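You operate a simulated robot arm through the tools that you are given. There is no shell and no other tool.

The job below is to be done with a simulated two-armed robot. You get a single attempt, and the scene is never put back.

Task
Free the strap, slide the loose guard under it and pull it tight.
Fine: buckle lever shut before the pull; the green mark shows. Where these are worked on the way, their far stop is far enough and under half their travel is too little: buckle lever.

The check looks at the end state, three seconds after you hand in, the way a careful person would. Anything else that was tipped, shoved, dropped, spilled or broken makes it a failure.

Robot
Two 7-joint arms with fingered hands on one trunk, on a base that moves. Base frame: it is fixed to the floor where the robot stands at the start and does not move with it; the origin is under the middle of the robot, x ahead of it, y to its left, z up. Units: mm, rad, N and s.
The left shoulder is at the start at [70, 149, 1060], the right one opposite. With the tool pointing down near the work surface each hand reaches from about 380 to 780 mm from the robot's upright axis, wherever it stands, measured 20 degrees to its own side. Places, roughly: buckle lever [700, 0, 800]; front edge of the strapped carton [600, -200, 700]; strap end [600, -200, 800]; strapped carton [700, 0, 400]. Payload 3.6 kg a hand.
Tool frame (each hand has its own): the origin (TCP) lies between the finger pads and is the grasp point; the fingertips stand 25 mm ahead of it; z points along the fingers, y is the line along which they close. The gripper opens to 88 mm; its body begins 29 mm behind the TCP. The gripper is a hand of 4 fingers: y runs from the thumb to the fingers, the wrist lies at [-13, -97, -162] in the tool frame, and closing takes about 1.5 s.
Orientation is that of the tool frame in the base frame, as [roll, pitch, yaw] about the fixed x, y, z axes, in that order (R = Rz(yaw) Ry(pitch) Rx(roll)). With the fingers straight down and the wrist toward the robot, the tool's x, y and z point along [0, 1, 0], [1, 0, 0] and [0, 0, -1] of the base frame.

Tools
- The arms move only by the tool nudge_tool. It takes "left_motion", "right_motion" or both (then of equal length, played together; a hand with none holds still); each is one flat list of numbers, 6 for each row, row after row: the shift along the tool's x, y, z in mm, then the turn, a rotation vector about the tool's x, y, z in rad. In form: [tx, ty, tz, ax, ay, az, tx, ty, tz, ax, ay, az, ...]. A call has 1 to 20 rows; each row is the pose to reach, as a shift and turn from the pose commanded when the call began, along the tool's axes at that moment. "left_fingers" and "right_fingers" are, for a hand that has rows, the finger opening in mm, from 0 to 88, set as the call begins (left out, the last holds). Each row takes 0.2 s and may step no farther than 50 mm and 0.15 rad from the row before; otherwise, or with a gripper value out of range, the whole call is refused. Where a pose cannot be reached the arm comes as near as it can. A force on the tool above 70 N (or 10 N above the force at the start of the call, whichever is more), or a blocked arm, ends the call early, and 0.2 s more pass. The fingers move at their own pace (about 45 mm/s each) and stop on an object; they squeeze with about 24 N. The grip force told is the motor's: it shows also when the fingers shut on nothing. Time passes only in rows, and 0.2 s behind the last, so rows that repeat a pose let the fingers close. The reply holds the time, the measured pose of the TCP, the force on the tool along the base axes, the opening and the grip force, in the units named above and with some noise, with the torque about the TCP (base axes, N m) and any sound that the robot's microphone picked up.
- Cameras (640 x 400 px; columns grow to the right, rows downward): "scene" is now at [129.8, -29.7, 1281.1]; the picture's right is [-0.34, -0.94, 0.00], its down [-0.61, 0.23, -0.76] and it looks along [0.71, -0.26, -0.65] (base axes); focal length 214 px, centre (320, 200). "left" rides on the left gripper at [-64, -83, -98] in its tool frame; the picture's right is [-0.62, -0.37, 0.69], its down [0.71, -0.63, 0.30] and it looks along [0.32, 0.68, 0.65] (tool axes); focal length 265 px, centre (320, 200). "right" rides on the right gripper at [64, -83, -98] in its tool frame; the picture's right is [-0.62, 0.37, -0.69], its down [-0.71, -0.63, 0.30] and it looks along [-0.32, 0.68, 0.65] (tool axes); focal length 265 px, centre (320, 200). There is no depth. A picture from a camera that has moved, and an enlarged one, comes with that camera's place and axes in the base frame and with its lens.
- capture(camera): a new picture of that camera. No time passes.
- slide_trunk(by): slides the trunk up (or, below 0, down) by that many mm; the arms and the scene camera ride with it, the base frame stays. It gives what a move gives, with no picture.
- drive_base(legs): drives the robot by 1 to 6 legs, each [ahead, left, turn to the left] in mm, mm and rad, along the robot's own axes; the way and the turn of a leg run together, so that a leg with both is an arc; at most 1500 mm and 3.142 rad a leg. The arms and the cameras ride along, it lands a little off, and it stops where it bumps. It gives what a move gives.
- hand_shape(shape, hand): the hand has 4 fingers and takes this shape, open, in about a second: jaw (thumb against the fingers, like two jaws); tri (thumb and two fingers); tip (a fingertip pinch); poke (one finger out to press); point (the index stretched); flat (the hand flat); cup (the hand cupped); fist (a fist). The gripper value then closes the fingers along that shape, each until it touches; the sizes above hold for jaw. It gives what a move gives, with no picture.
- pan_tilt(pan, tilt): turns the head with the scene camera to pan (to the left, within 1.501 rad either way) and tilt (down, from -0.506 to 1.204), counted from straight ahead of the robot. It gives what a move gives.
- enlarge(camera, box): a new picture of the part [left, top, right, bottom] of that camera's present view, enlarged. No time passes.
- finish_job(): hands the job in; it is judged then, once.

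Places have to be worked out from the pictures, the camera data and where the tool is seen. Open the grippers and draw the arms clear of the work before you hand the job in, unless the task says otherwise.

The tools are called as name(argument=value, ...) on one line, values as JSON. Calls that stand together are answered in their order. nudge_tool: Moves the arms, as the interface text tells. Its arguments: {"type":"object","properties":{"left_motion":{"type":"array","items":{"type":"number"}},"left_fingers":{"type":"number"},"right_motion":{"type":"array","items":{"type":"number"}},"right_fingers":{"type":"number"}},"required":[]} The other tools are called the same way: slide_trunk (by) moves the trunk up or down; hand_shape (shape, hand) gives the hand a shape; drive_base (legs) drives the base; pan_tilt (pan, tilt) turns the head that bears the scene camera; capture (camera) takes a picture; enlarge (camera, box) takes an enlarged picture of a part of a camera's view; finish_job () hands the job in.

At the start:

```text
time_s: 0.0
left_ee_pos: [463.8, 96.7, 1025.6]
left_tcp_rot: [-3.14, 0.001, 1.57]
left_force: [-0.3, 0.7, -0.1]
left_moment: [0.05, 0.04, 0.01]
left_gripper_width: 87.5
left_finger_force: 0.0
left_shape: jaw
right_ee_pos: [454.7, -366.6, 1122.5]
right_tcp_rot: [3.141, 0.0, 1.571]
right_force: [0.1, 0.5, -0.6]
right_moment: [0.01, -0.01, -0.03]
right_gripper_width: 87.5
right_finger_force: 0.0
right_shape: jaw
trunk travel left (down, up): [-550.0, 390.0]
robot x, y, heading: [-1.0, 0.8, -0.002]
head pan, tilt (commanded): [-0.353, 0.714]
```

scene: 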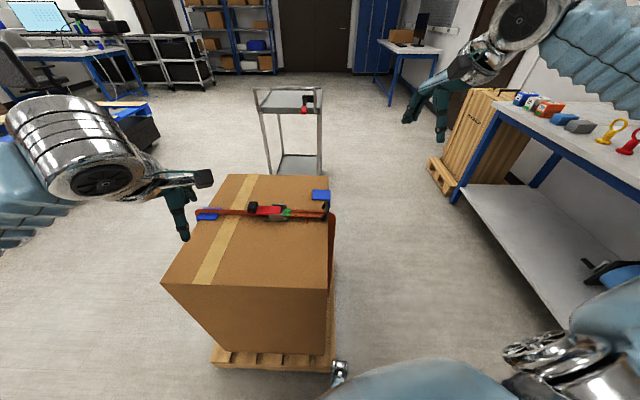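
right: 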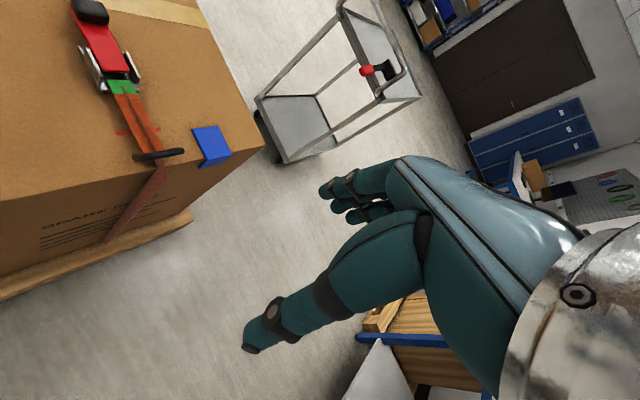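
left: 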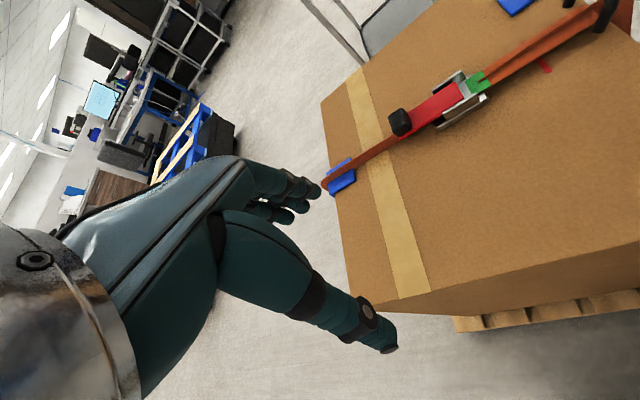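

I start by looking closely at the carton top, where the strap, buckle and guards are seen.

enlarge(camera="scene", box=[180, 170, 350, 276])

enlarge(camera="right", box=[40, 0, 280, 150])

enlarge(camera="left", box=[320, 0, 640, 200])

```text
3.76 times, centred on (265, 223) of scene
camera zoom: at [129.8, -29.7, 1281.1], right [-0.34, -0.94, 0.0], down [-0.61, 0.23, -0.76], along [0.71, -0.26, -0.65], focal length 807 px, centre (527, 113)
```

zoom: 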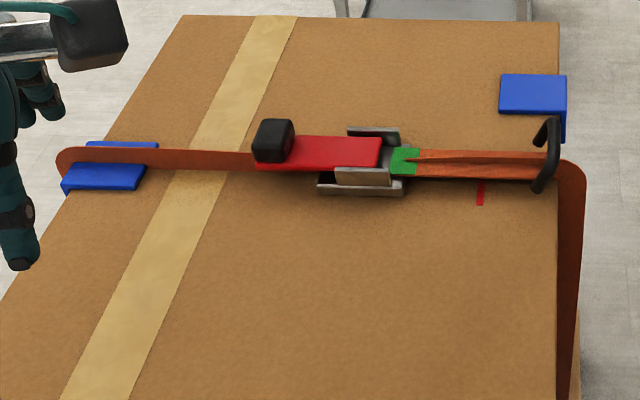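

```text
2.67 times, centred on (160, 75) of right
camera zoom: at [371.7, -304.5, 1220.9], right [0.37, -0.62, 0.69], down [-0.63, -0.71, -0.3], along [0.68, -0.32, -0.65], focal length 708 px, centre (747, 533)
```

zoom: 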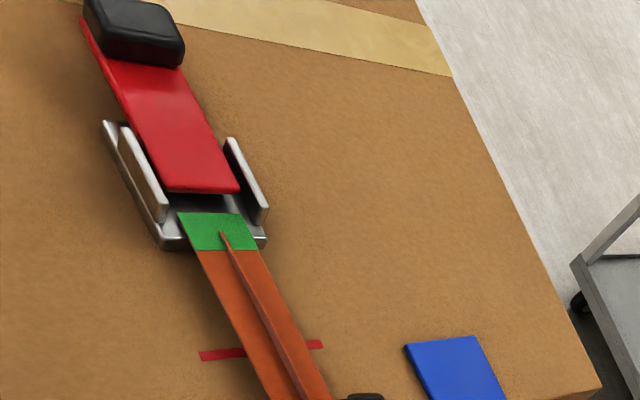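

```text
2.00 times, centred on (480, 100) of left
camera zoom: at [379.1, 33.7, 1124.4], right [-0.37, -0.62, -0.69], down [-0.63, 0.71, -0.3], along [0.68, 0.32, -0.66], focal length 531 px, centre (0, 400)
```

zoom: 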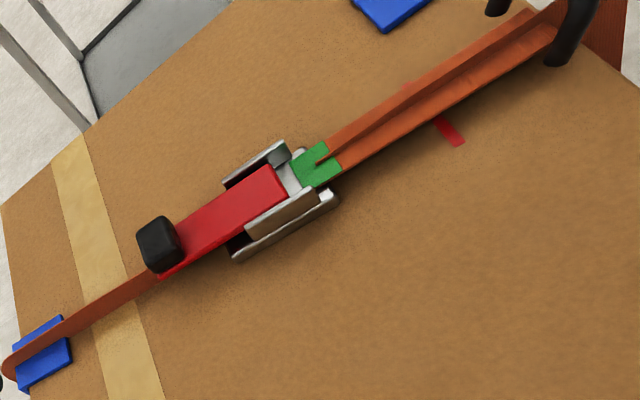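

The knob of the red lever triangulates to about (684, 1, 808), and the strap runs along y over the right (-y) edge, with the loose blue guard lying farther out in x. I bring the right hand (and its camera) over for a closer look at the right edge, well above the carton.

nudge_tool(right_motion=[34, 9, 25, 0, 0, 0, 68, 18, 50, 0, 0, 0, 102, 27, 75, 0, 0, 0, 136, 36, 100, 0, 0, 0, 170, 46, 124, 0, 0, 0, 204, 56, 148, 0, 0, 0, 237, 65, 172, 0, 0, 0])

capture(camera="right")

capture(camera="scene")

```text
time_s: 1.6
left_ee_pos: [464.7, 98.6, 1024.6]
left_tcp_rot: [-3.137, 0.0, 1.57]
left_force: [-0.2, 0.0, -0.4]
left_moment: [0.02, -0.01, 0.0]
left_gripper_width: 87.5
left_finger_force: 0.0
left_shape: jaw
right_ee_pos: [521.2, -127.9, 948.3]
right_tcp_rot: [-3.139, 0.001, 1.569]
right_force: [0.5, -0.1, -0.1]
right_moment: [-0.03, 0.0, 0.04]
right_gripper_width: 87.6
right_finger_force: 0.0
right_shape: jaw
trunk travel left (down, up): [-550.0, 390.0]
robot x, y, heading: [-2.9, 3.8, 0.0]
head pan, tilt (commanded): [-0.353, 0.714]
```

```text
taken
camera right: at [439.2, -64.6, 1046.6], right [0.37, -0.62, 0.69], down [-0.63, -0.71, -0.3], along [0.68, -0.32, -0.65], focal length 265 px, centre (320, 200)
```

right: 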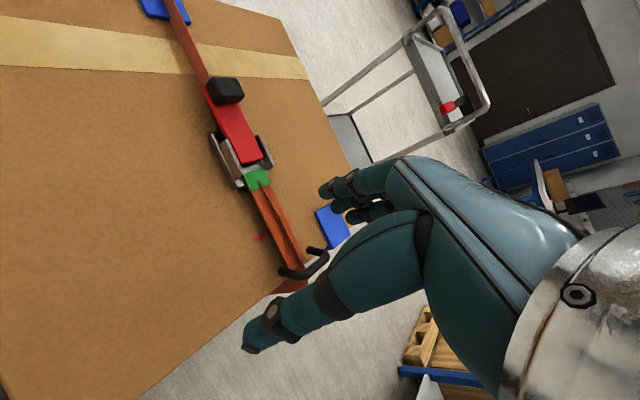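

```text
taken
camera scene: at [131.4, -28.2, 1280.9], right [-0.34, -0.94, 0.0], down [-0.62, 0.22, -0.76], along [0.71, -0.26, -0.66], focal length 214 px, centre (320, 200)
```

scene: 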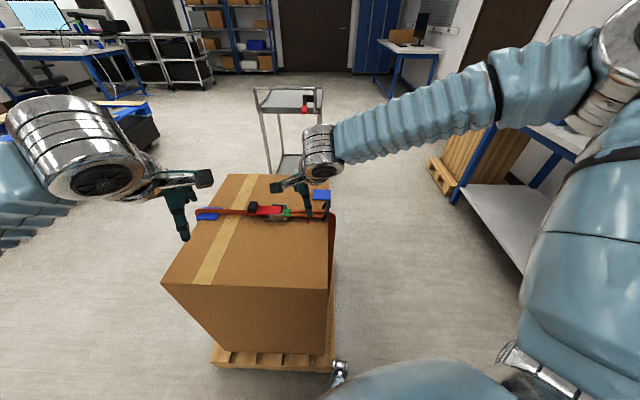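

The right camera now sees the buckle, the strap end and part of the loose guard. I enlarge for detail.

enlarge(camera="right", box=[190, 60, 370, 300])

enlarge(camera="scene", box=[240, 170, 350, 240])

enlarge(camera="left", box=[430, 0, 640, 131])

```text
1.67 times, centred on (280, 180) of right
camera zoom: at [439.2, -64.6, 1046.6], right [0.37, -0.62, 0.69], down [-0.63, -0.71, -0.3], along [0.68, -0.32, -0.65], focal length 442 px, centre (387, 233)
```

zoom: 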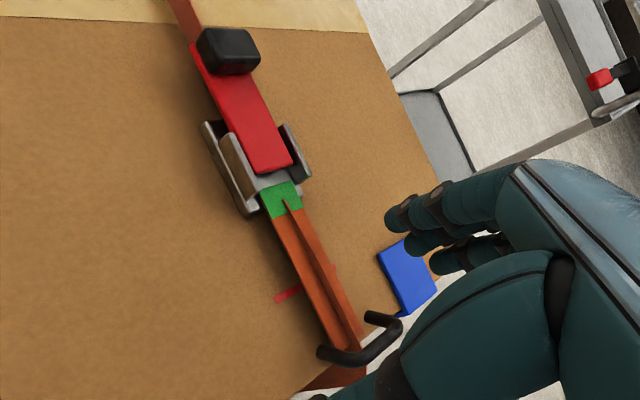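

```text
5.71 times, centred on (295, 205) of scene
camera zoom: at [131.4, -28.2, 1280.9], right [-0.34, -0.94, 0.0], down [-0.62, 0.22, -0.76], along [0.71, -0.26, -0.66], focal length 1226 px, centre (463, 171)
```

zoom: 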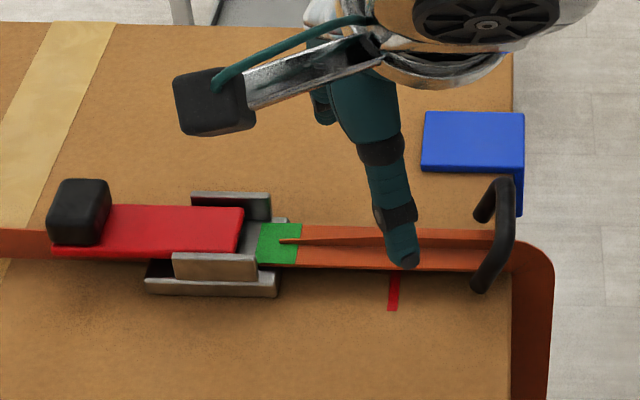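

```text
3.05 times, centred on (535, 66) of left
camera zoom: at [380.5, 34.9, 1123.8], right [-0.37, -0.62, -0.69], down [-0.63, 0.71, -0.3], along [0.68, 0.32, -0.66], focal length 809 px, centre (-335, 610)
```

zoom: 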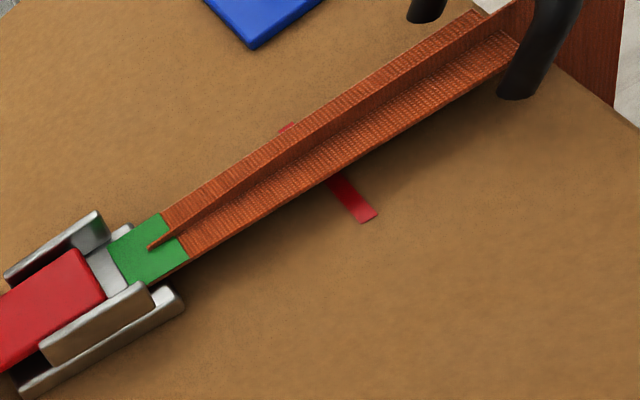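

Using several views, the carton top is at z≈755 and the carton is turned about 21° clockwise; the strap crosses the right edge near (609, -237), and the loose guard is roughly between (683..767, -212..-297). I move the right hand right to see the strap end and guard unobstructed.

nudge_tool(right_motion=[-45, -8, -3, 0, 0, 0, -90, -16, -6, 0, 0, 0, -135, -24, -9, 0, 0, 0, -179, -31, -12, 0, 0, 0])

capture(camera="right")

enlarge(camera="right", box=[140, 40, 360, 240])

enlarge(camera="scene", box=[240, 170, 350, 240])

```text
time_s: 2.6
left_ee_pos: [462.3, 94.4, 1026.1]
left_tcp_rot: [3.141, -0.001, 1.571]
left_force: [1.1, -0.8, -0.4]
left_moment: [0.01, 0.0, -0.01]
left_gripper_width: 87.8
left_finger_force: 0.0
left_shape: jaw
right_ee_pos: [486.2, -312.1, 960.8]
right_tcp_rot: [3.141, -0.002, 1.573]
right_force: [0.2, 0.2, 0.1]
right_moment: [0.05, -0.05, 0.02]
right_gripper_width: 87.8
right_finger_force: 0.1
right_shape: jaw
trunk travel left (down, up): [-550.0, 390.0]
robot x, y, heading: [-2.9, 1.7, -0.001]
head pan, tilt (commanded): [-0.353, 0.714]
```

```text
taken
camera right: at [403.0, -248.4, 1060.8], right [0.37, -0.62, 0.69], down [-0.63, -0.72, -0.31], along [0.68, -0.32, -0.65], focal length 265 px, centre (320, 200)
```

right: 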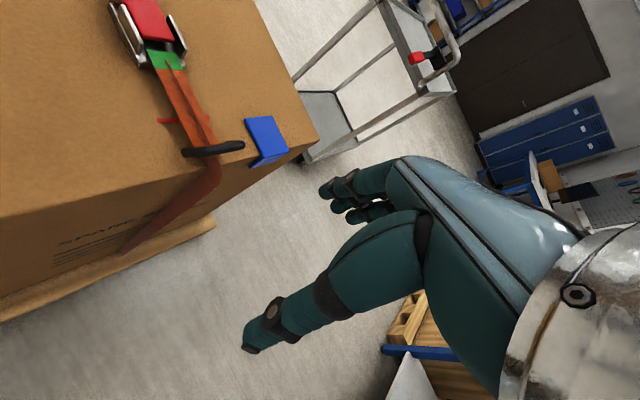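

```text
2.00 times, centred on (250, 140) of right
camera zoom: at [403.0, -248.4, 1060.8], right [0.37, -0.62, 0.69], down [-0.63, -0.72, -0.31], along [0.68, -0.32, -0.65], focal length 531 px, centre (460, 320)
```

zoom: 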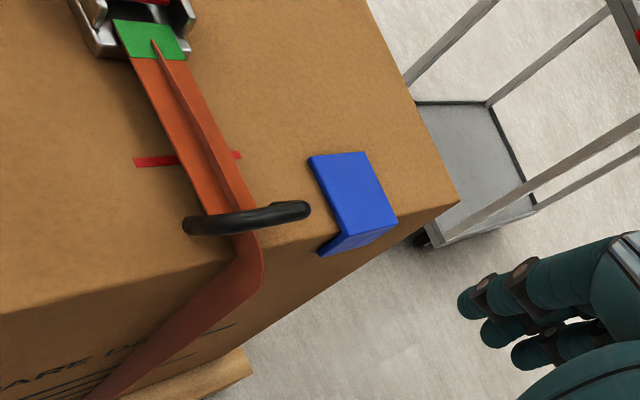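

```text
5.71 times, centred on (295, 205) of scene
camera zoom: at [129.0, -32.3, 1281.2], right [-0.34, -0.94, 0.0], down [-0.61, 0.23, -0.76], along [0.71, -0.26, -0.65], focal length 1226 px, centre (463, 171)
```

zoom: 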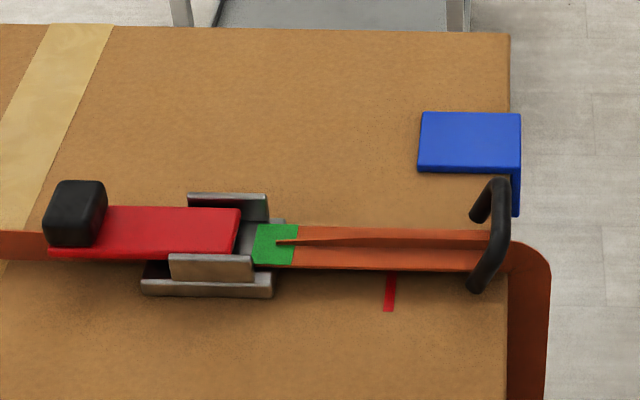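

The handle bar of the strap end is at about (613, -232, 781), and the loose guard lies about 110 mm farther along the edge. I now bring the left hand over the lever knob, turned about -0.37 rad to line up with the carton, staying 110 mm above it.

nudge_tool(left_motion=[-12, 35, 10, 0, 0, 0.05, -24, 70, 20, 0, 0, 0.1, -36, 105, 35, 0, 0, 0.16, -48, 140, 55, 0, 0, 0.22, -60, 175, 75, 0, 0, 0.28, -75, 210, 100, 0, 0, 0.33, -93, 245, 122, 0, 0, 0.37])

capture(camera="left")

capture(camera="right")

enlarge(camera="scene", box=[180, 130, 350, 240])

```text
time_s: 4.2
left_ee_pos: [709.7, 1.7, 903.1]
left_tcp_rot: [-3.139, -0.002, 1.199]
left_force: [-1.0, 0.2, 0.2]
left_moment: [-0.01, 0.03, -0.02]
left_gripper_width: 87.7
left_finger_force: 0.0
left_shape: jaw
right_ee_pos: [485.6, -310.7, 960.9]
right_tcp_rot: [-3.14, -0.003, 1.57]
right_force: [0.0, 0.1, 0.3]
right_moment: [0.02, 0.02, 0.02]
right_gripper_width: 87.7
right_finger_force: 0.1
right_shape: jaw
trunk travel left (down, up): [-550.0, 390.0]
robot x, y, heading: [0.3, 0.9, 0.002]
head pan, tilt (commanded): [-0.353, 0.714]
```

```text
taken
camera left: at [608.6, -28.0, 1001.7], right [-0.57, -0.44, -0.69], down [-0.33, 0.9, -0.3], along [0.75, 0.05, -0.65], focal length 265 px, centre (320, 200)
```

left: 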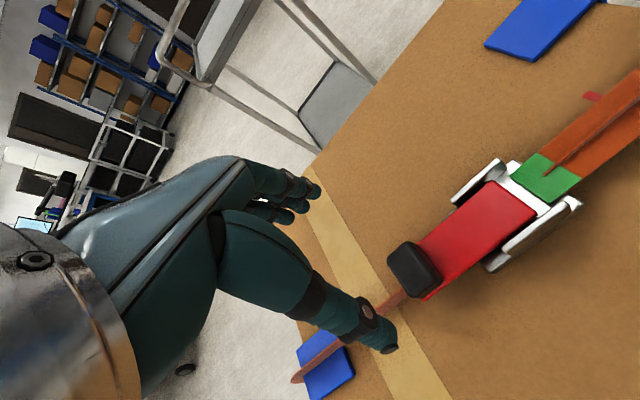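

```text
taken
camera right: at [404.5, -248.1, 1060.4], right [0.37, -0.62, 0.69], down [-0.63, -0.71, -0.31], along [0.68, -0.32, -0.66], focal length 265 px, centre (320, 200)
```

right: 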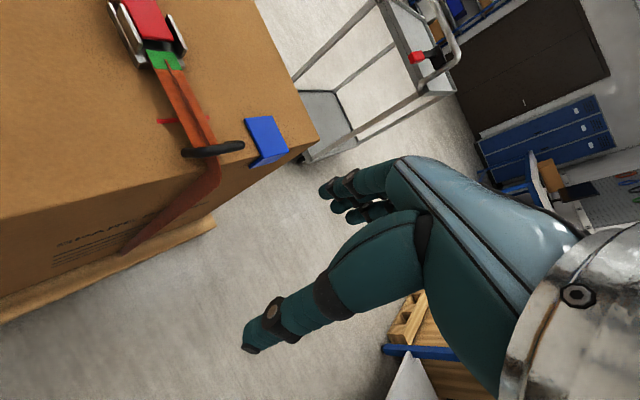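

```text
3.64 times, centred on (265, 185) of scene
camera zoom: at [130.5, -32.2, 1280.9], right [-0.34, -0.94, 0.0], down [-0.61, 0.23, -0.76], along [0.71, -0.26, -0.66], focal length 780 px, centre (520, 254)
```

zoom: 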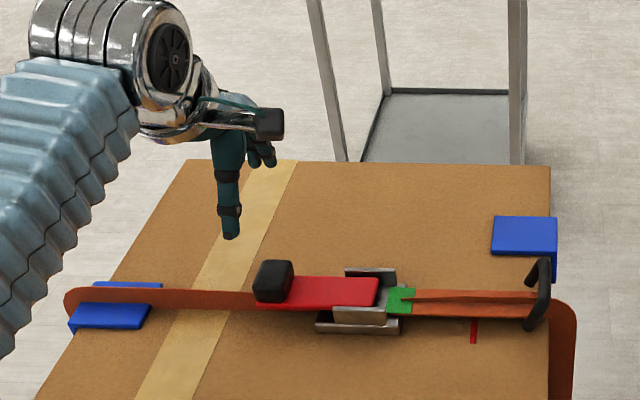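

The left hand hovers directly over the knob, which I place at about (710, 2, 785). I look closer at the knob and buckle from here.

enlarge(camera="left", box=[360, 60, 640, 335])

enlarge(camera="scene", box=[230, 190, 310, 240])

```text
1.45 times, centred on (500, 198) of left
camera zoom: at [608.6, -28.0, 1001.7], right [-0.57, -0.44, -0.69], down [-0.33, 0.9, -0.3], along [0.75, 0.05, -0.65], focal length 386 px, centre (58, 204)
```

zoom: 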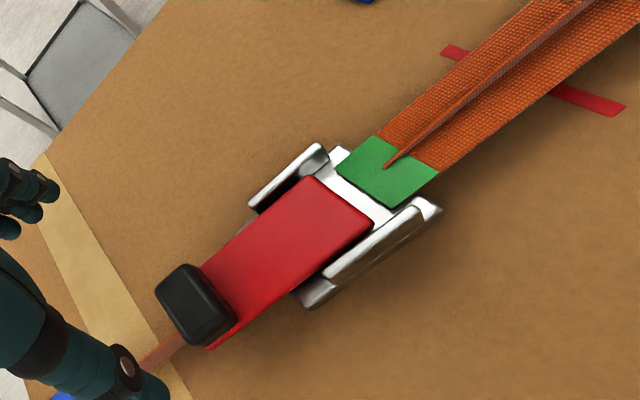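

```text
8.00 times, centred on (270, 215) of scene
camera zoom: at [130.5, -32.2, 1280.9], right [-0.34, -0.94, 0.0], down [-0.61, 0.23, -0.76], along [0.71, -0.26, -0.66], focal length 1716 px, centre (720, 80)
```

zoom: 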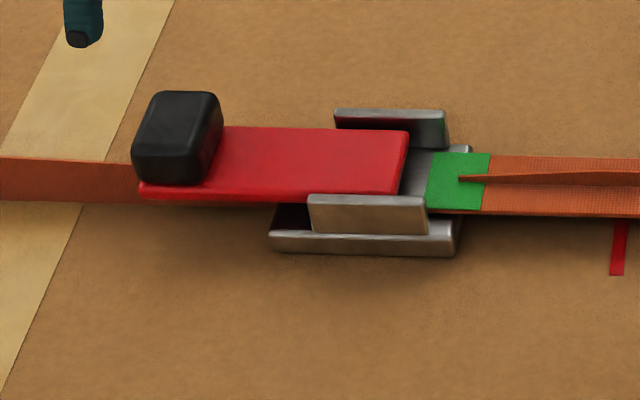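

The knob is about 33 mm along the strap and 40 mm across, well within the 88 mm opening; I lower the open left hand straight down so that its pads straddle the knob (TCP z≈792).

nudge_tool(left_motion=[0, 0, 37, 0, 0, 0, 0, 0, 74, 0, 0, 0, 0, 0, 100, 0, 0, 0, 0, 0, 111, 0, 0, 0, 0, 0, 111, 0, 0, 0])

capture(camera="left")

enlarge(camera="scene", box=[220, 170, 330, 240])

```text
time_s: 5.4
left_ee_pos: [707.1, 3.7, 790.8]
left_tcp_rot: [3.141, 0.0, 1.201]
left_force: [0.3, 0.2, -0.6]
left_moment: [0.01, 0.04, 0.0]
left_gripper_width: 87.7
left_finger_force: 0.1
left_shape: jaw
right_ee_pos: [485.9, -308.2, 962.8]
right_tcp_rot: [3.141, -0.001, 1.57]
right_force: [0.7, 0.3, 0.7]
right_moment: [0.05, 0.03, -0.01]
right_gripper_width: 87.9
right_finger_force: 0.0
right_shape: jaw
trunk travel left (down, up): [-550.0, 390.0]
robot x, y, heading: [-4.0, 2.1, -0.001]
head pan, tilt (commanded): [-0.353, 0.714]
```

```text
taken
camera left: at [605.1, -25.2, 890.7], right [-0.57, -0.45, -0.69], down [-0.33, 0.89, -0.31], along [0.75, 0.05, -0.65], focal length 265 px, centre (320, 200)
```

left: 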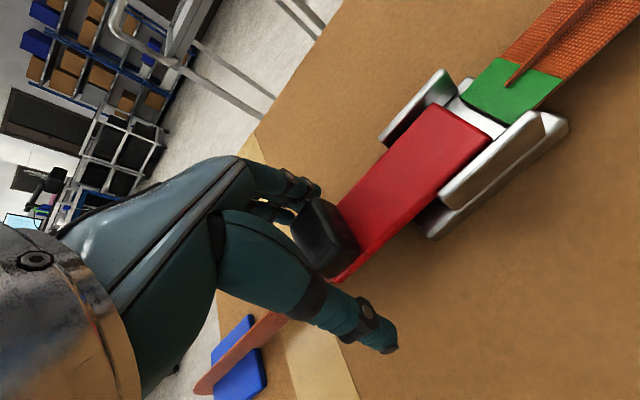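

```text
5.71 times, centred on (275, 205) of scene
camera zoom: at [129.2, -29.2, 1281.2], right [-0.34, -0.94, 0.0], down [-0.61, 0.23, -0.76], along [0.71, -0.26, -0.65], focal length 1226 px, centre (577, 171)
```

zoom: 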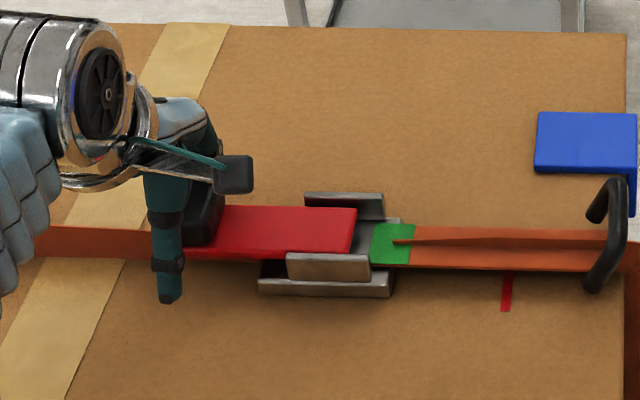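

The thumb and fingers straddle the knob as intended. I close the left hand on it while holding still.

nudge_tool(left_motion=[0, 0, 0, 0, 0, 0, 0, 0, 0, 0, 0, 0, 0, 0, 0, 0, 0, 0, 0, 0, 0, 0, 0, 0, 0, 0, 0, 0, 0, 0, 0, 0, 0, 0, 0, 0, 0, 0, 0, 0, 0, 0, 0, 0, 0, 0, 0, 0], left_fingers=0)

capture(camera="left")

enlarge(camera="scene", box=[220, 170, 330, 240])

```text
time_s: 7.2
left_ee_pos: [707.1, 3.4, 791.7]
left_tcp_rot: [-3.139, 0.0, 1.199]
left_force: [-3.9, 1.4, -0.8]
left_moment: [0.01, 0.02, 0.0]
left_gripper_width: 37.4
left_finger_force: 24.3
left_shape: jaw
right_ee_pos: [485.9, -308.7, 962.6]
right_tcp_rot: [-3.14, 0.0, 1.571]
right_force: [1.2, 0.7, -0.4]
right_moment: [0.02, 0.0, 0.02]
right_gripper_width: 87.8
right_finger_force: 0.1
right_shape: jaw
trunk travel left (down, up): [-550.0, 390.0]
robot x, y, heading: [2.2, -0.6, -0.002]
head pan, tilt (commanded): [-0.353, 0.714]
```

```text
taken
camera left: at [605.2, -25.4, 890.6], right [-0.57, -0.45, -0.69], down [-0.33, 0.89, -0.3], along [0.75, 0.05, -0.66], focal length 265 px, centre (320, 200)
```

left: 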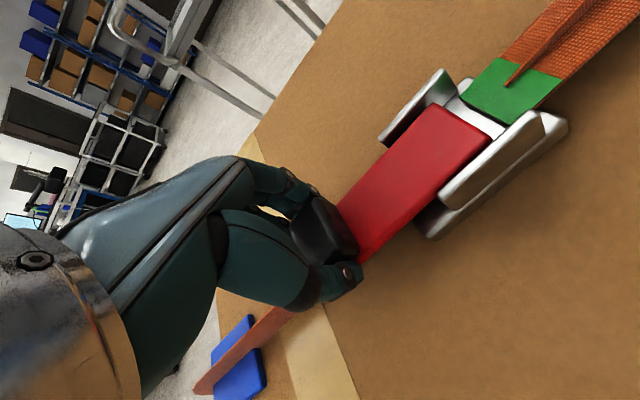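

```text
5.71 times, centred on (275, 205) of scene
camera zoom: at [129.4, -29.6, 1281.1], right [-0.34, -0.94, 0.0], down [-0.61, 0.23, -0.76], along [0.71, -0.26, -0.65], focal length 1226 px, centre (577, 171)
```

zoom: 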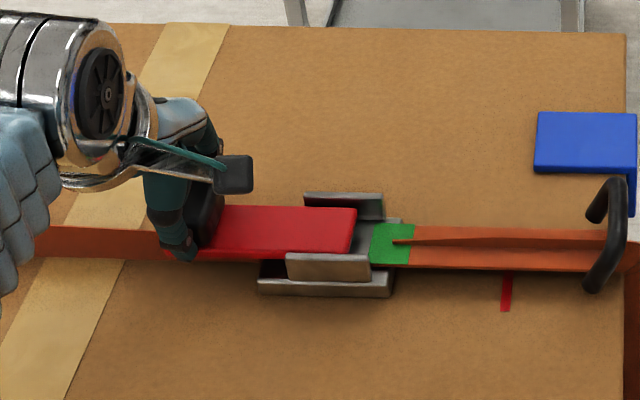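

The knob is held (37.4 mm opening, 24 N). I now lift it along an arc around the lever's hinge, which I judge to be near (677, -80, 768), i.e. about 88 mm to the right of the knob.

nudge_tool(left_motion=[-2.7, 0, -8.7, 0, 0.1, 0, -6.3, 0, -17, 0, 0.2, 0, -10.7, 0, -25, 0, 0.3, 0, -15.9, 0, -32.5, 0, 0.4, 0, -21.8, 0, -39.4, 0, 0.5, 0], left_fingers=0)

capture(camera="left")

enlarge(camera="scene", box=[220, 150, 350, 240])

enlarge(camera="right", box=[60, 0, 360, 200])

```text
time_s: 8.4
left_ee_pos: [698.6, -17.8, 831.6]
left_tcp_rot: [-3.141, -0.501, 1.202]
left_force: [-6.5, -4.3, -5.8]
left_moment: [-0.04, 0.12, -0.12]
left_gripper_width: 37.3
left_finger_force: 23.7
left_shape: jaw
right_ee_pos: [485.3, -310.1, 961.7]
right_tcp_rot: [3.14, -0.003, 1.571]
right_force: [-0.2, -0.1, -1.2]
right_moment: [-0.01, -0.03, 0.0]
right_gripper_width: 87.7
right_finger_force: 0.0
right_shape: jaw
trunk travel left (down, up): [-550.0, 390.0]
robot x, y, heading: [0.1, 3.8, -0.0]
head pan, tilt (commanded): [-0.353, 0.714]
```

```text
taken
camera left: at [582.8, -82.9, 887.7], right [-0.42, -0.06, -0.9], down [-0.31, 0.95, 0.08], along [0.85, 0.31, -0.42], focal length 265 px, centre (320, 200)
```

left: 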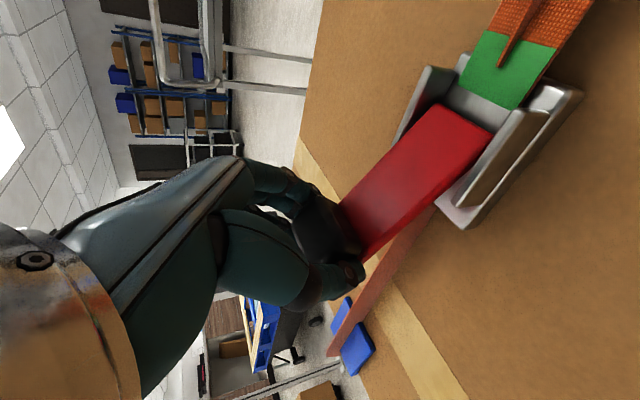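

```text
4.44 times, centred on (285, 195) of scene
camera zoom: at [129.3, -31.0, 1281.1], right [-0.34, -0.94, 0.0], down [-0.61, 0.23, -0.76], along [0.71, -0.26, -0.65], focal length 953 px, centre (476, 222)
```

zoom: 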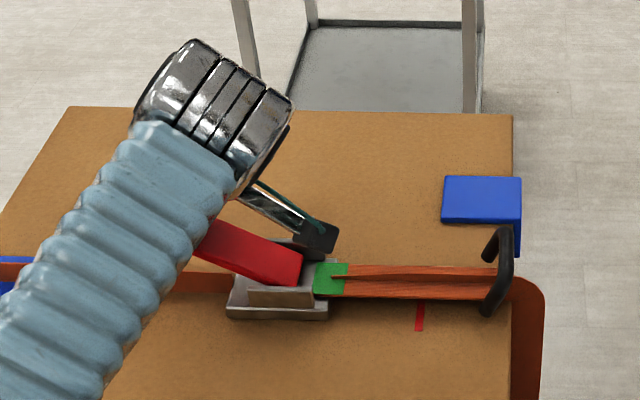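

```text
2.00 times, centred on (210, 100) of right
camera zoom: at [403.5, -247.2, 1061.1], right [0.37, -0.62, 0.69], down [-0.63, -0.71, -0.31], along [0.68, -0.32, -0.65], focal length 531 px, centre (540, 400)
```

zoom: 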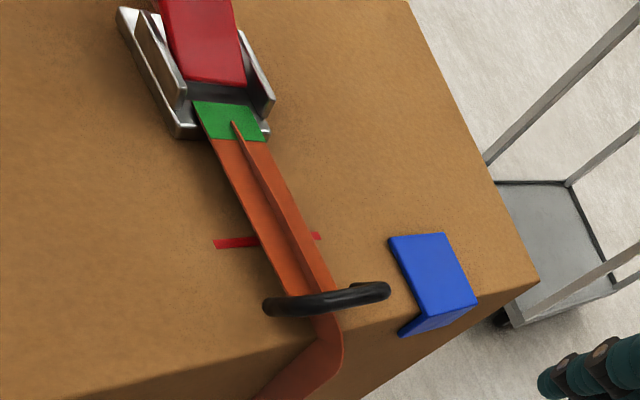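

The lever follows with small forces (about 30° so far). Since the hand turns with the lever, the same arc in the tool frame continues the motion.

nudge_tool(left_motion=[-2.7, 0, -8.7, 0, 0.1, 0, -6.3, 0, -17, 0, 0.2, 0, -10.7, 0, -25, 0, 0.3, 0, -15.9, 0, -32.5, 0, 0.4, 0], left_fingers=0)

capture(camera="left")

capture(camera="scene")

enlarge(camera="right", box=[60, 0, 360, 200])

```text
time_s: 9.4
left_ee_pos: [724.2, 74.4, 847.0]
left_tcp_rot: [-3.133, -0.901, 1.361]
left_force: [0.9, 0.5, 0.4]
left_moment: [0.01, 0.0, 0.02]
left_gripper_width: 23.0
left_finger_force: 23.8
left_shape: jaw
right_ee_pos: [485.2, -308.8, 962.4]
right_tcp_rot: [-3.14, 0.001, 1.569]
right_force: [-0.6, -0.5, -0.9]
right_moment: [-0.03, -0.01, -0.01]
right_gripper_width: 88.0
right_finger_force: 0.1
right_shape: jaw
trunk travel left (down, up): [-550.0, 390.0]
robot x, y, heading: [-1.5, 1.1, -0.0]
head pan, tilt (commanded): [-0.353, 0.714]
stopped in row 4 (left hand): the arm was blocked; the commanded pose is now the measured one
```

```text
taken
camera left: at [618.5, -23.0, 859.4], right [-0.33, 0.23, -0.91], down [-0.48, 0.79, 0.38], along [0.81, 0.56, -0.16], focal length 265 px, centre (320, 200)
```

left: 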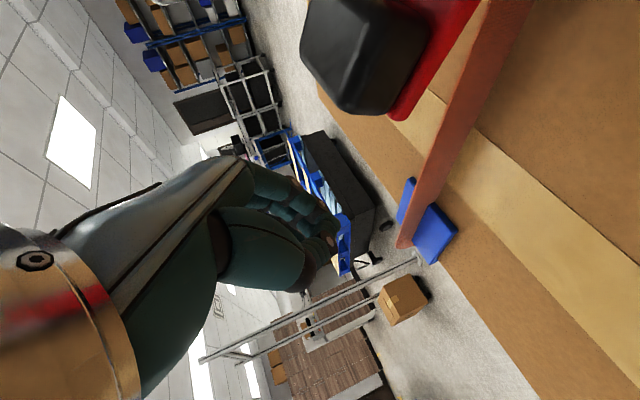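

```text
taken
camera scene: at [129.0, -29.1, 1281.2], right [-0.34, -0.94, 0.0], down [-0.61, 0.23, -0.76], along [0.71, -0.26, -0.65], focal length 214 px, centre (320, 200)
```

scene: 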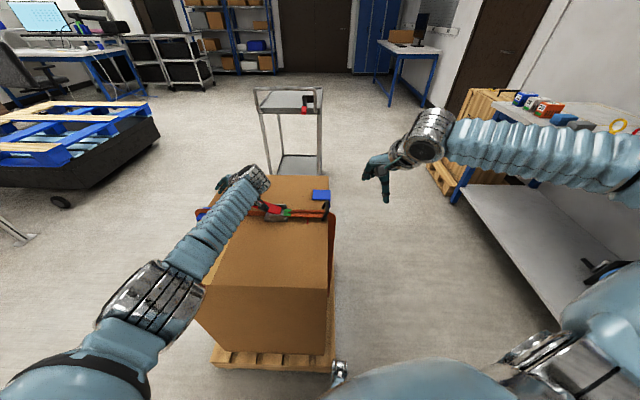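

```text
2.00 times, centred on (210, 100) of right
camera zoom: at [403.2, -245.7, 1061.5], right [0.37, -0.62, 0.69], down [-0.63, -0.72, -0.3], along [0.68, -0.32, -0.65], focal length 531 px, centre (540, 400)
```

zoom: 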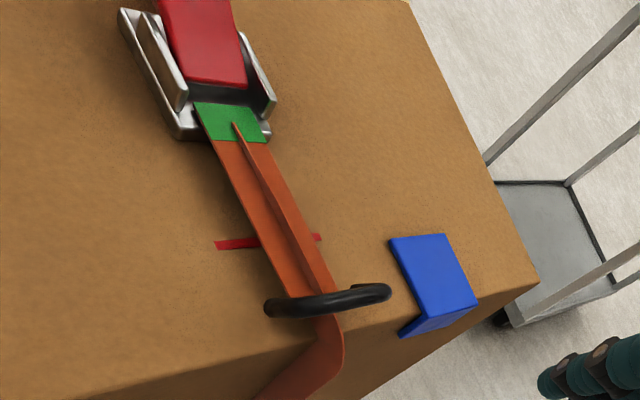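

The left arm ran into its limit at that tilt and the hand slipped off the knob; nothing else seems disturbed. I check how the lever now stands.

enlarge(camera="scene", box=[180, 160, 350, 266])

enlarge(camera="left", box=[280, 0, 640, 225])

```text
3.76 times, centred on (265, 213) of scene
camera zoom: at [129.0, -29.1, 1281.2], right [-0.34, -0.94, 0.0], down [-0.61, 0.23, -0.76], along [0.71, -0.26, -0.65], focal length 807 px, centre (527, 151)
```

zoom: 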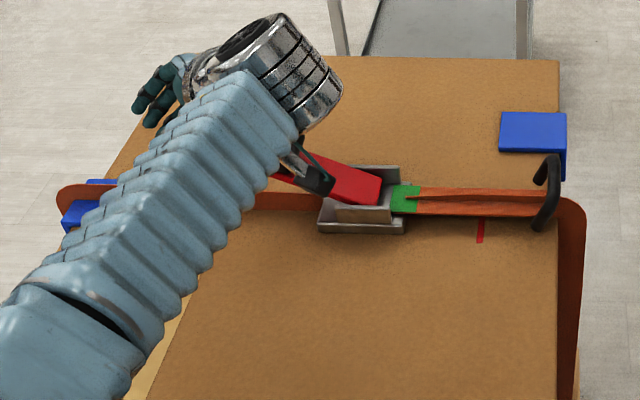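

```text
1.78 times, centred on (460, 112) of left
camera zoom: at [618.5, -23.0, 859.4], right [-0.33, 0.23, -0.91], down [-0.48, 0.79, 0.38], along [0.81, 0.56, -0.16], focal length 472 px, centre (71, 356)
```

zoom: 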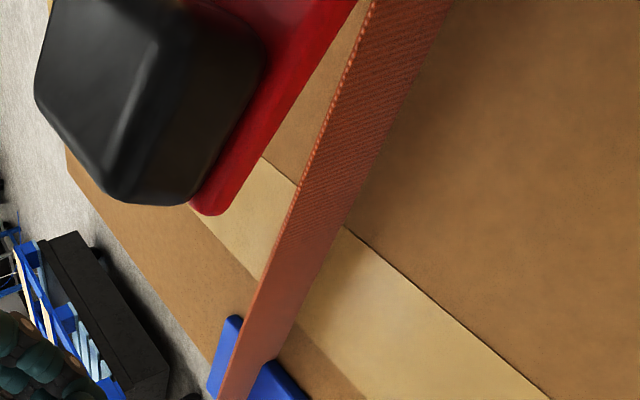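

The lever has stayed up at roughly 30° by itself. I draw the left hand up and away to the left, turn it back to pointing down with the fingers closed, ready to push the lever onward from its left side.

nudge_tool(left_motion=[42.4, -1.4, 5.2, 0, 0, 0, 72, -3.4, -5.8, 0, 0, 0, 87.6, -3.4, -18.2, 0, -0.12, 0, 85, -2, -23, 0, -0.26, 0, 80, 0, -29, 0, -0.4, 0, 75.5, 0.7, -33.5, 0, -0.54, 0, 75.5, 0.7, -33.5, 0, -0.68, 0, 75.5, 0.7, -33.5, 0, -0.8, 0, 75.5, 0.7, -33.5, 0, -0.9, 0], left_fingers=0)

capture(camera="left")

enlarge(camera="scene", box=[180, 130, 350, 236])

```text
time_s: 11.4
left_ee_pos: [731.1, 92.0, 928.1]
left_tcp_rot: [-3.136, 0.002, 1.364]
left_force: [0.0, -0.2, -0.1]
left_moment: [-0.01, 0.01, -0.03]
left_gripper_width: 23.2
left_finger_force: 23.7
left_shape: jaw
right_ee_pos: [486.6, -309.8, 962.6]
right_tcp_rot: [3.141, 0.0, 1.571]
right_force: [-0.5, -0.3, 0.0]
right_moment: [-0.01, 0.0, -0.01]
right_gripper_width: 87.8
right_finger_force: 0.1
right_shape: jaw
trunk travel left (down, up): [-550.0, 390.0]
robot x, y, heading: [-1.2, 0.8, -0.002]
head pan, tilt (commanded): [-0.353, 0.714]
```

```text
taken
camera left: at [635.1, 45.5, 1027.8], right [-0.49, -0.53, -0.69], down [-0.47, 0.83, -0.3], along [0.73, 0.17, -0.66], focal length 265 px, centre (320, 200)
```

left: 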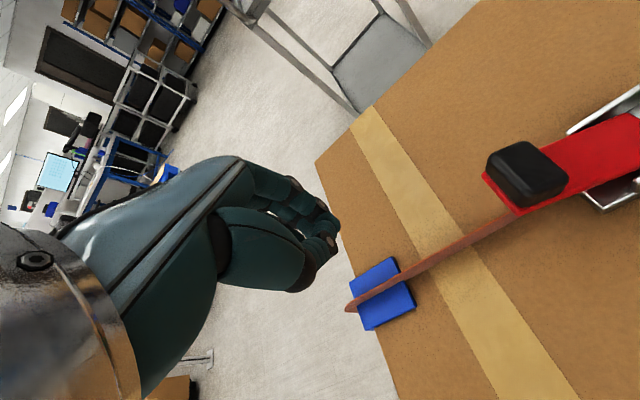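

```text
3.76 times, centred on (265, 183) of scene
camera zoom: at [129.8, -29.2, 1281.1], right [-0.34, -0.94, 0.0], down [-0.61, 0.23, -0.76], along [0.71, -0.26, -0.65], focal length 807 px, centre (527, 264)
```

zoom: 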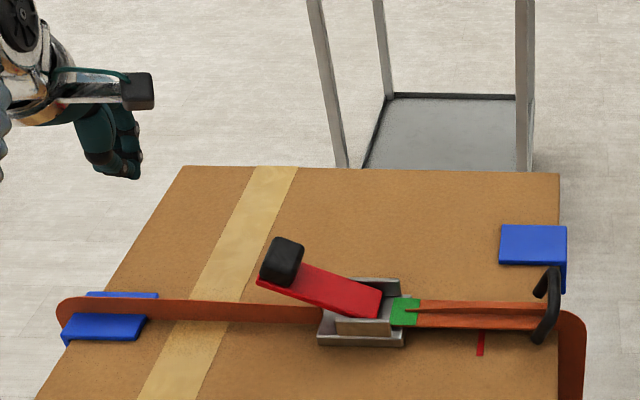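

The lever stands at about 23° (knob near (708, -13, 818)). I bring the closed left hand down just left of the lever end, in line with it, ready to push to the right.

nudge_tool(left_motion=[-11, 2, 34, 0, 0, 0.06, -22, 5, 68, 0, 0, 0.12, -33, 7, 100, 0, 0, 0.164, -33, 7, 100, 0, 0, 0.164], left_fingers=0)

capture(camera="left")

enlarge(camera="scene", box=[180, 130, 350, 236])

```text
time_s: 12.4
left_ee_pos: [729.5, 57.8, 826.9]
left_tcp_rot: [-3.137, 0.003, 1.199]
left_force: [-0.2, 0.1, -0.2]
left_moment: [0.02, 0.02, -0.02]
left_gripper_width: 23.1
left_finger_force: 24.2
left_shape: jaw
right_ee_pos: [486.0, -308.6, 962.2]
right_tcp_rot: [-3.141, 0.0, 1.571]
right_force: [0.0, 0.3, -0.3]
right_moment: [0.02, 0.03, 0.03]
right_gripper_width: 87.7
right_finger_force: 0.1
right_shape: jaw
trunk travel left (down, up): [-550.0, 390.0]
robot x, y, heading: [0.5, 1.1, -0.002]
head pan, tilt (commanded): [-0.353, 0.714]
```

```text
taken
camera left: at [627.9, 27.3, 926.1], right [-0.57, -0.44, -0.69], down [-0.33, 0.89, -0.3], along [0.75, 0.05, -0.66], focal length 265 px, centre (320, 200)
```

left: 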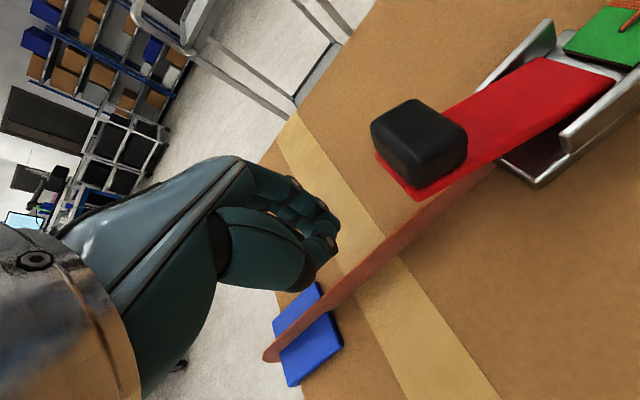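

```text
3.76 times, centred on (265, 183) of scene
camera zoom: at [129.7, -29.3, 1281.1], right [-0.34, -0.94, 0.0], down [-0.61, 0.23, -0.76], along [0.71, -0.26, -0.65], focal length 807 px, centre (527, 264)
```

zoom: 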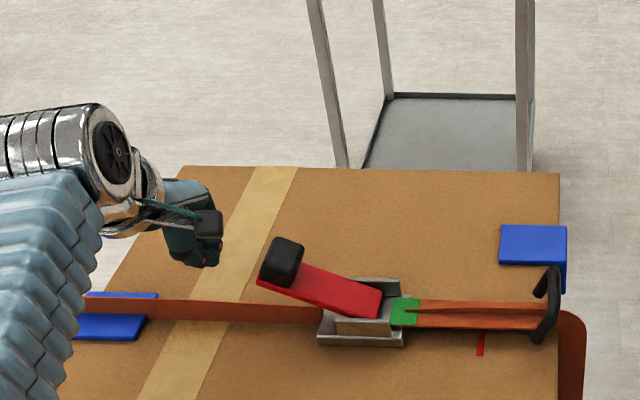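

The hand is clear on the left side of the lever end. I push to the right along the lever's line while rising slowly, watching the force.

nudge_tool(left_motion=[-12, 0, 0, 0, 0, 0, -24, 0, -1, 0, 0, 0, -34, 0, -3, 0, 0, 0, -44, 0, -6, 0, 0, 0, -54, 0, -10, 0, 0, 0], left_fingers=0)

capture(camera="left")

enlarge(camera="scene", box=[180, 130, 350, 236])

```text
time_s: 13.6
left_ee_pos: [713.1, 14.3, 839.4]
left_tcp_rot: [-3.138, 0.0, 1.209]
left_force: [-0.5, 0.3, 0.4]
left_moment: [0.0, 0.01, 0.01]
left_gripper_width: 23.0
left_finger_force: 23.4
left_shape: jaw
right_ee_pos: [486.8, -309.3, 963.3]
right_tcp_rot: [-3.141, 0.0, 1.571]
right_force: [-0.2, 0.0, -0.5]
right_moment: [0.0, 0.0, 0.0]
right_gripper_width: 87.9
right_finger_force: 0.1
right_shape: jaw
trunk travel left (down, up): [-550.0, 390.0]
robot x, y, heading: [1.0, 2.0, -0.001]
head pan, tilt (commanded): [-0.353, 0.714]
```

```text
taken
camera left: at [611.2, -17.1, 939.1], right [-0.57, -0.45, -0.69], down [-0.34, 0.89, -0.3], along [0.75, 0.06, -0.66], focal length 265 px, centre (320, 200)
```

left: 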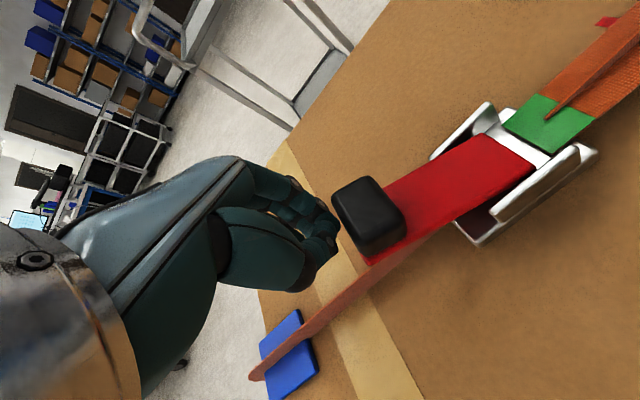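

```text
3.76 times, centred on (265, 183) of scene
camera zoom: at [129.7, -29.5, 1281.1], right [-0.34, -0.94, 0.0], down [-0.61, 0.23, -0.76], along [0.71, -0.26, -0.65], focal length 807 px, centre (527, 264)
```

zoom: 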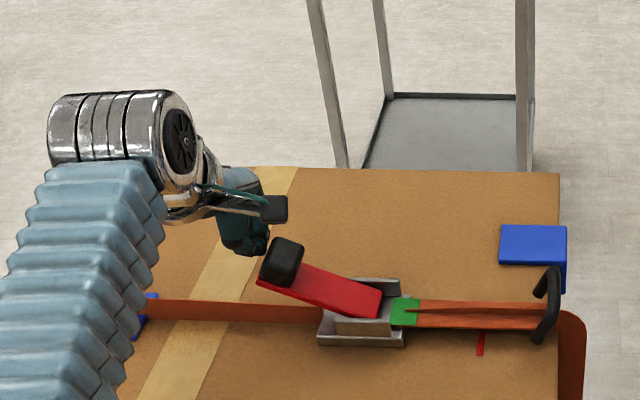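

No contact yet; the closed fingers are a bit too high. I back off slightly, lower by 26 mm, and push right again while rising.

nudge_tool(left_motion=[18, 0, 0, 0, 0, 0, 18, 0, 26, 0, 0, 0, 6, 0, 26, 0, 0, 0, -6, 0, 26, 0, 0, 0, -16, 0, 23, 0, 0, 0, -26, 0, 18, 0, 0, 0, -36, 0, 12, 0, 0, 0, -46, 0, 7, 0, 0, 0], left_fingers=0)

capture(camera="left")

enlarge(camera="scene", box=[180, 130, 350, 236])

```text
time_s: 15.6
left_ee_pos: [714.6, 19.7, 833.9]
left_tcp_rot: [-3.139, -0.029, 1.278]
left_force: [0.5, -1.1, 0.2]
left_moment: [-0.01, -0.04, 0.0]
left_gripper_width: 22.8
left_finger_force: 23.8
left_shape: jaw
right_ee_pos: [486.8, -309.5, 962.6]
right_tcp_rot: [-3.141, 0.001, 1.571]
right_force: [-0.6, -0.4, 0.5]
right_moment: [0.02, -0.01, 0.04]
right_gripper_width: 87.6
right_finger_force: 0.0
right_shape: jaw
trunk travel left (down, up): [-550.0, 390.0]
robot x, y, heading: [2.9, 1.2, -0.002]
head pan, tilt (commanded): [-0.353, 0.714]
stopped in row 8 (left hand): the arm was blocked; the commanded pose is now the measured one
```

```text
taken
camera left: at [614.1, -19.6, 929.8], right [-0.53, -0.47, -0.71], down [-0.4, 0.87, -0.28], along [0.75, 0.13, -0.65], focal length 265 px, centre (320, 200)
```

left: 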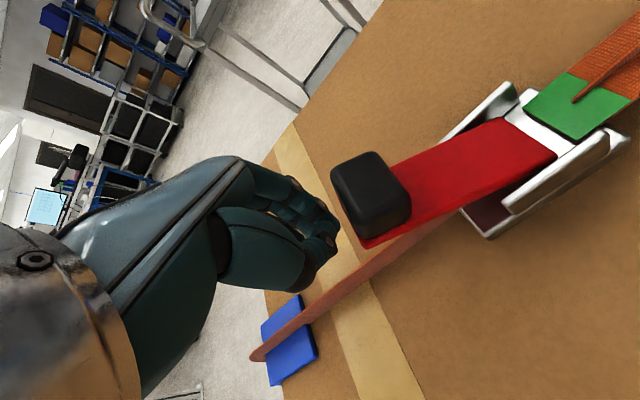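

```text
3.76 times, centred on (265, 183) of scene
camera zoom: at [129.8, -29.4, 1281.1], right [-0.34, -0.94, 0.0], down [-0.61, 0.23, -0.76], along [0.71, -0.26, -0.65], focal length 807 px, centre (527, 264)
```

zoom: 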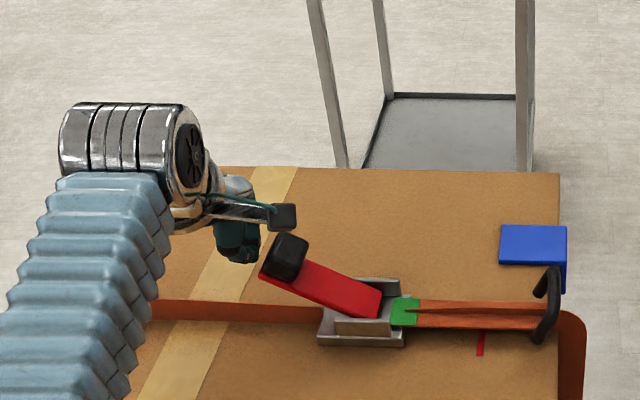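

The left arm is blocked at this spot (limit), with the lever only moved a little; the right arm is better placed to swing the lever over to the right. I first draw the left arm up and back out of the way.

nudge_tool(left_motion=[10, 0, -45, 0, 0, 0, 20, 0, -90, 0, 0, 0, 37, -40, -110, 0, 0, 0, 55, -85, -115, 0, 0, 0, 72, -130, -120, 0, 0, 0, 90, -175, -125, 0, 0, 0], left_fingers=88)

enlarge(camera="right", box=[60, 0, 360, 200])

enlarge(camera="scene", box=[180, 130, 350, 236])

capture(camera="left")

```text
time_s: 17.0
left_ee_pos: [569.5, 149.8, 960.3]
left_tcp_rot: [-3.14, -0.025, 1.272]
left_force: [0.8, 0.0, -0.1]
left_moment: [-0.01, 0.03, 0.02]
left_gripper_width: 87.3
left_finger_force: 0.1
left_shape: jaw
right_ee_pos: [484.1, -308.4, 963.0]
right_tcp_rot: [3.14, 0.003, 1.572]
right_force: [0.6, -0.2, 0.4]
right_moment: [-0.02, -0.01, -0.01]
right_gripper_width: 87.4
right_finger_force: 0.1
right_shape: jaw
trunk travel left (down, up): [-550.0, 390.0]
robot x, y, heading: [0.8, -1.8, -0.001]
head pan, tilt (commanded): [-0.353, 0.714]
```

```text
2.00 times, centred on (210, 100) of right
camera zoom: at [402.6, -245.2, 1062.0], right [0.37, -0.62, 0.69], down [-0.63, -0.72, -0.3], along [0.68, -0.33, -0.65], focal length 531 px, centre (540, 400)
```

zoom: 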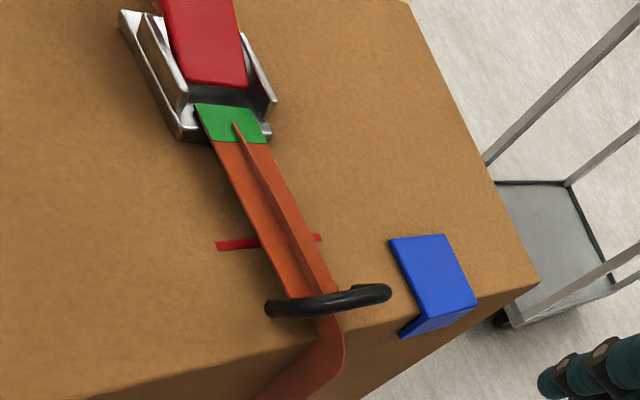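

```text
3.76 times, centred on (265, 183) of scene
camera zoom: at [128.5, -28.4, 1281.3], right [-0.34, -0.94, 0.0], down [-0.61, 0.22, -0.76], along [0.71, -0.26, -0.65], focal length 807 px, centre (527, 264)
```

zoom: 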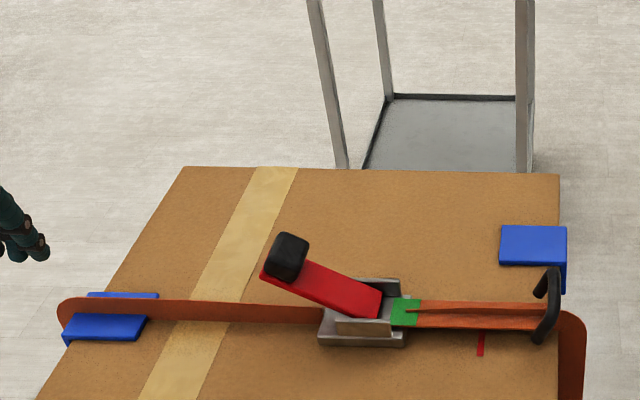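

```text
taken
camera left: at [469.9, 110.9, 1057.8], right [-0.53, -0.47, -0.71], down [-0.39, 0.88, -0.28], along [0.75, 0.12, -0.65], focal length 265 px, centre (320, 200)
```

left: 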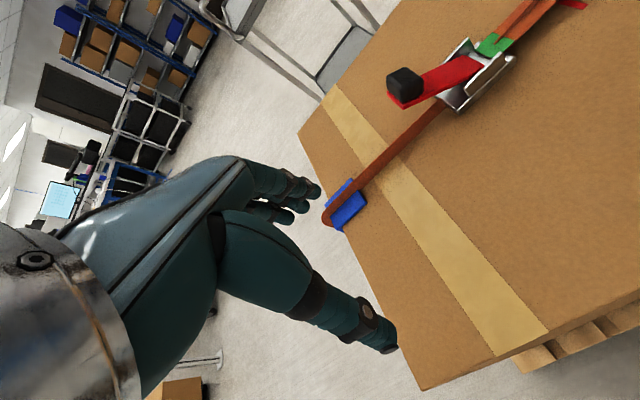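

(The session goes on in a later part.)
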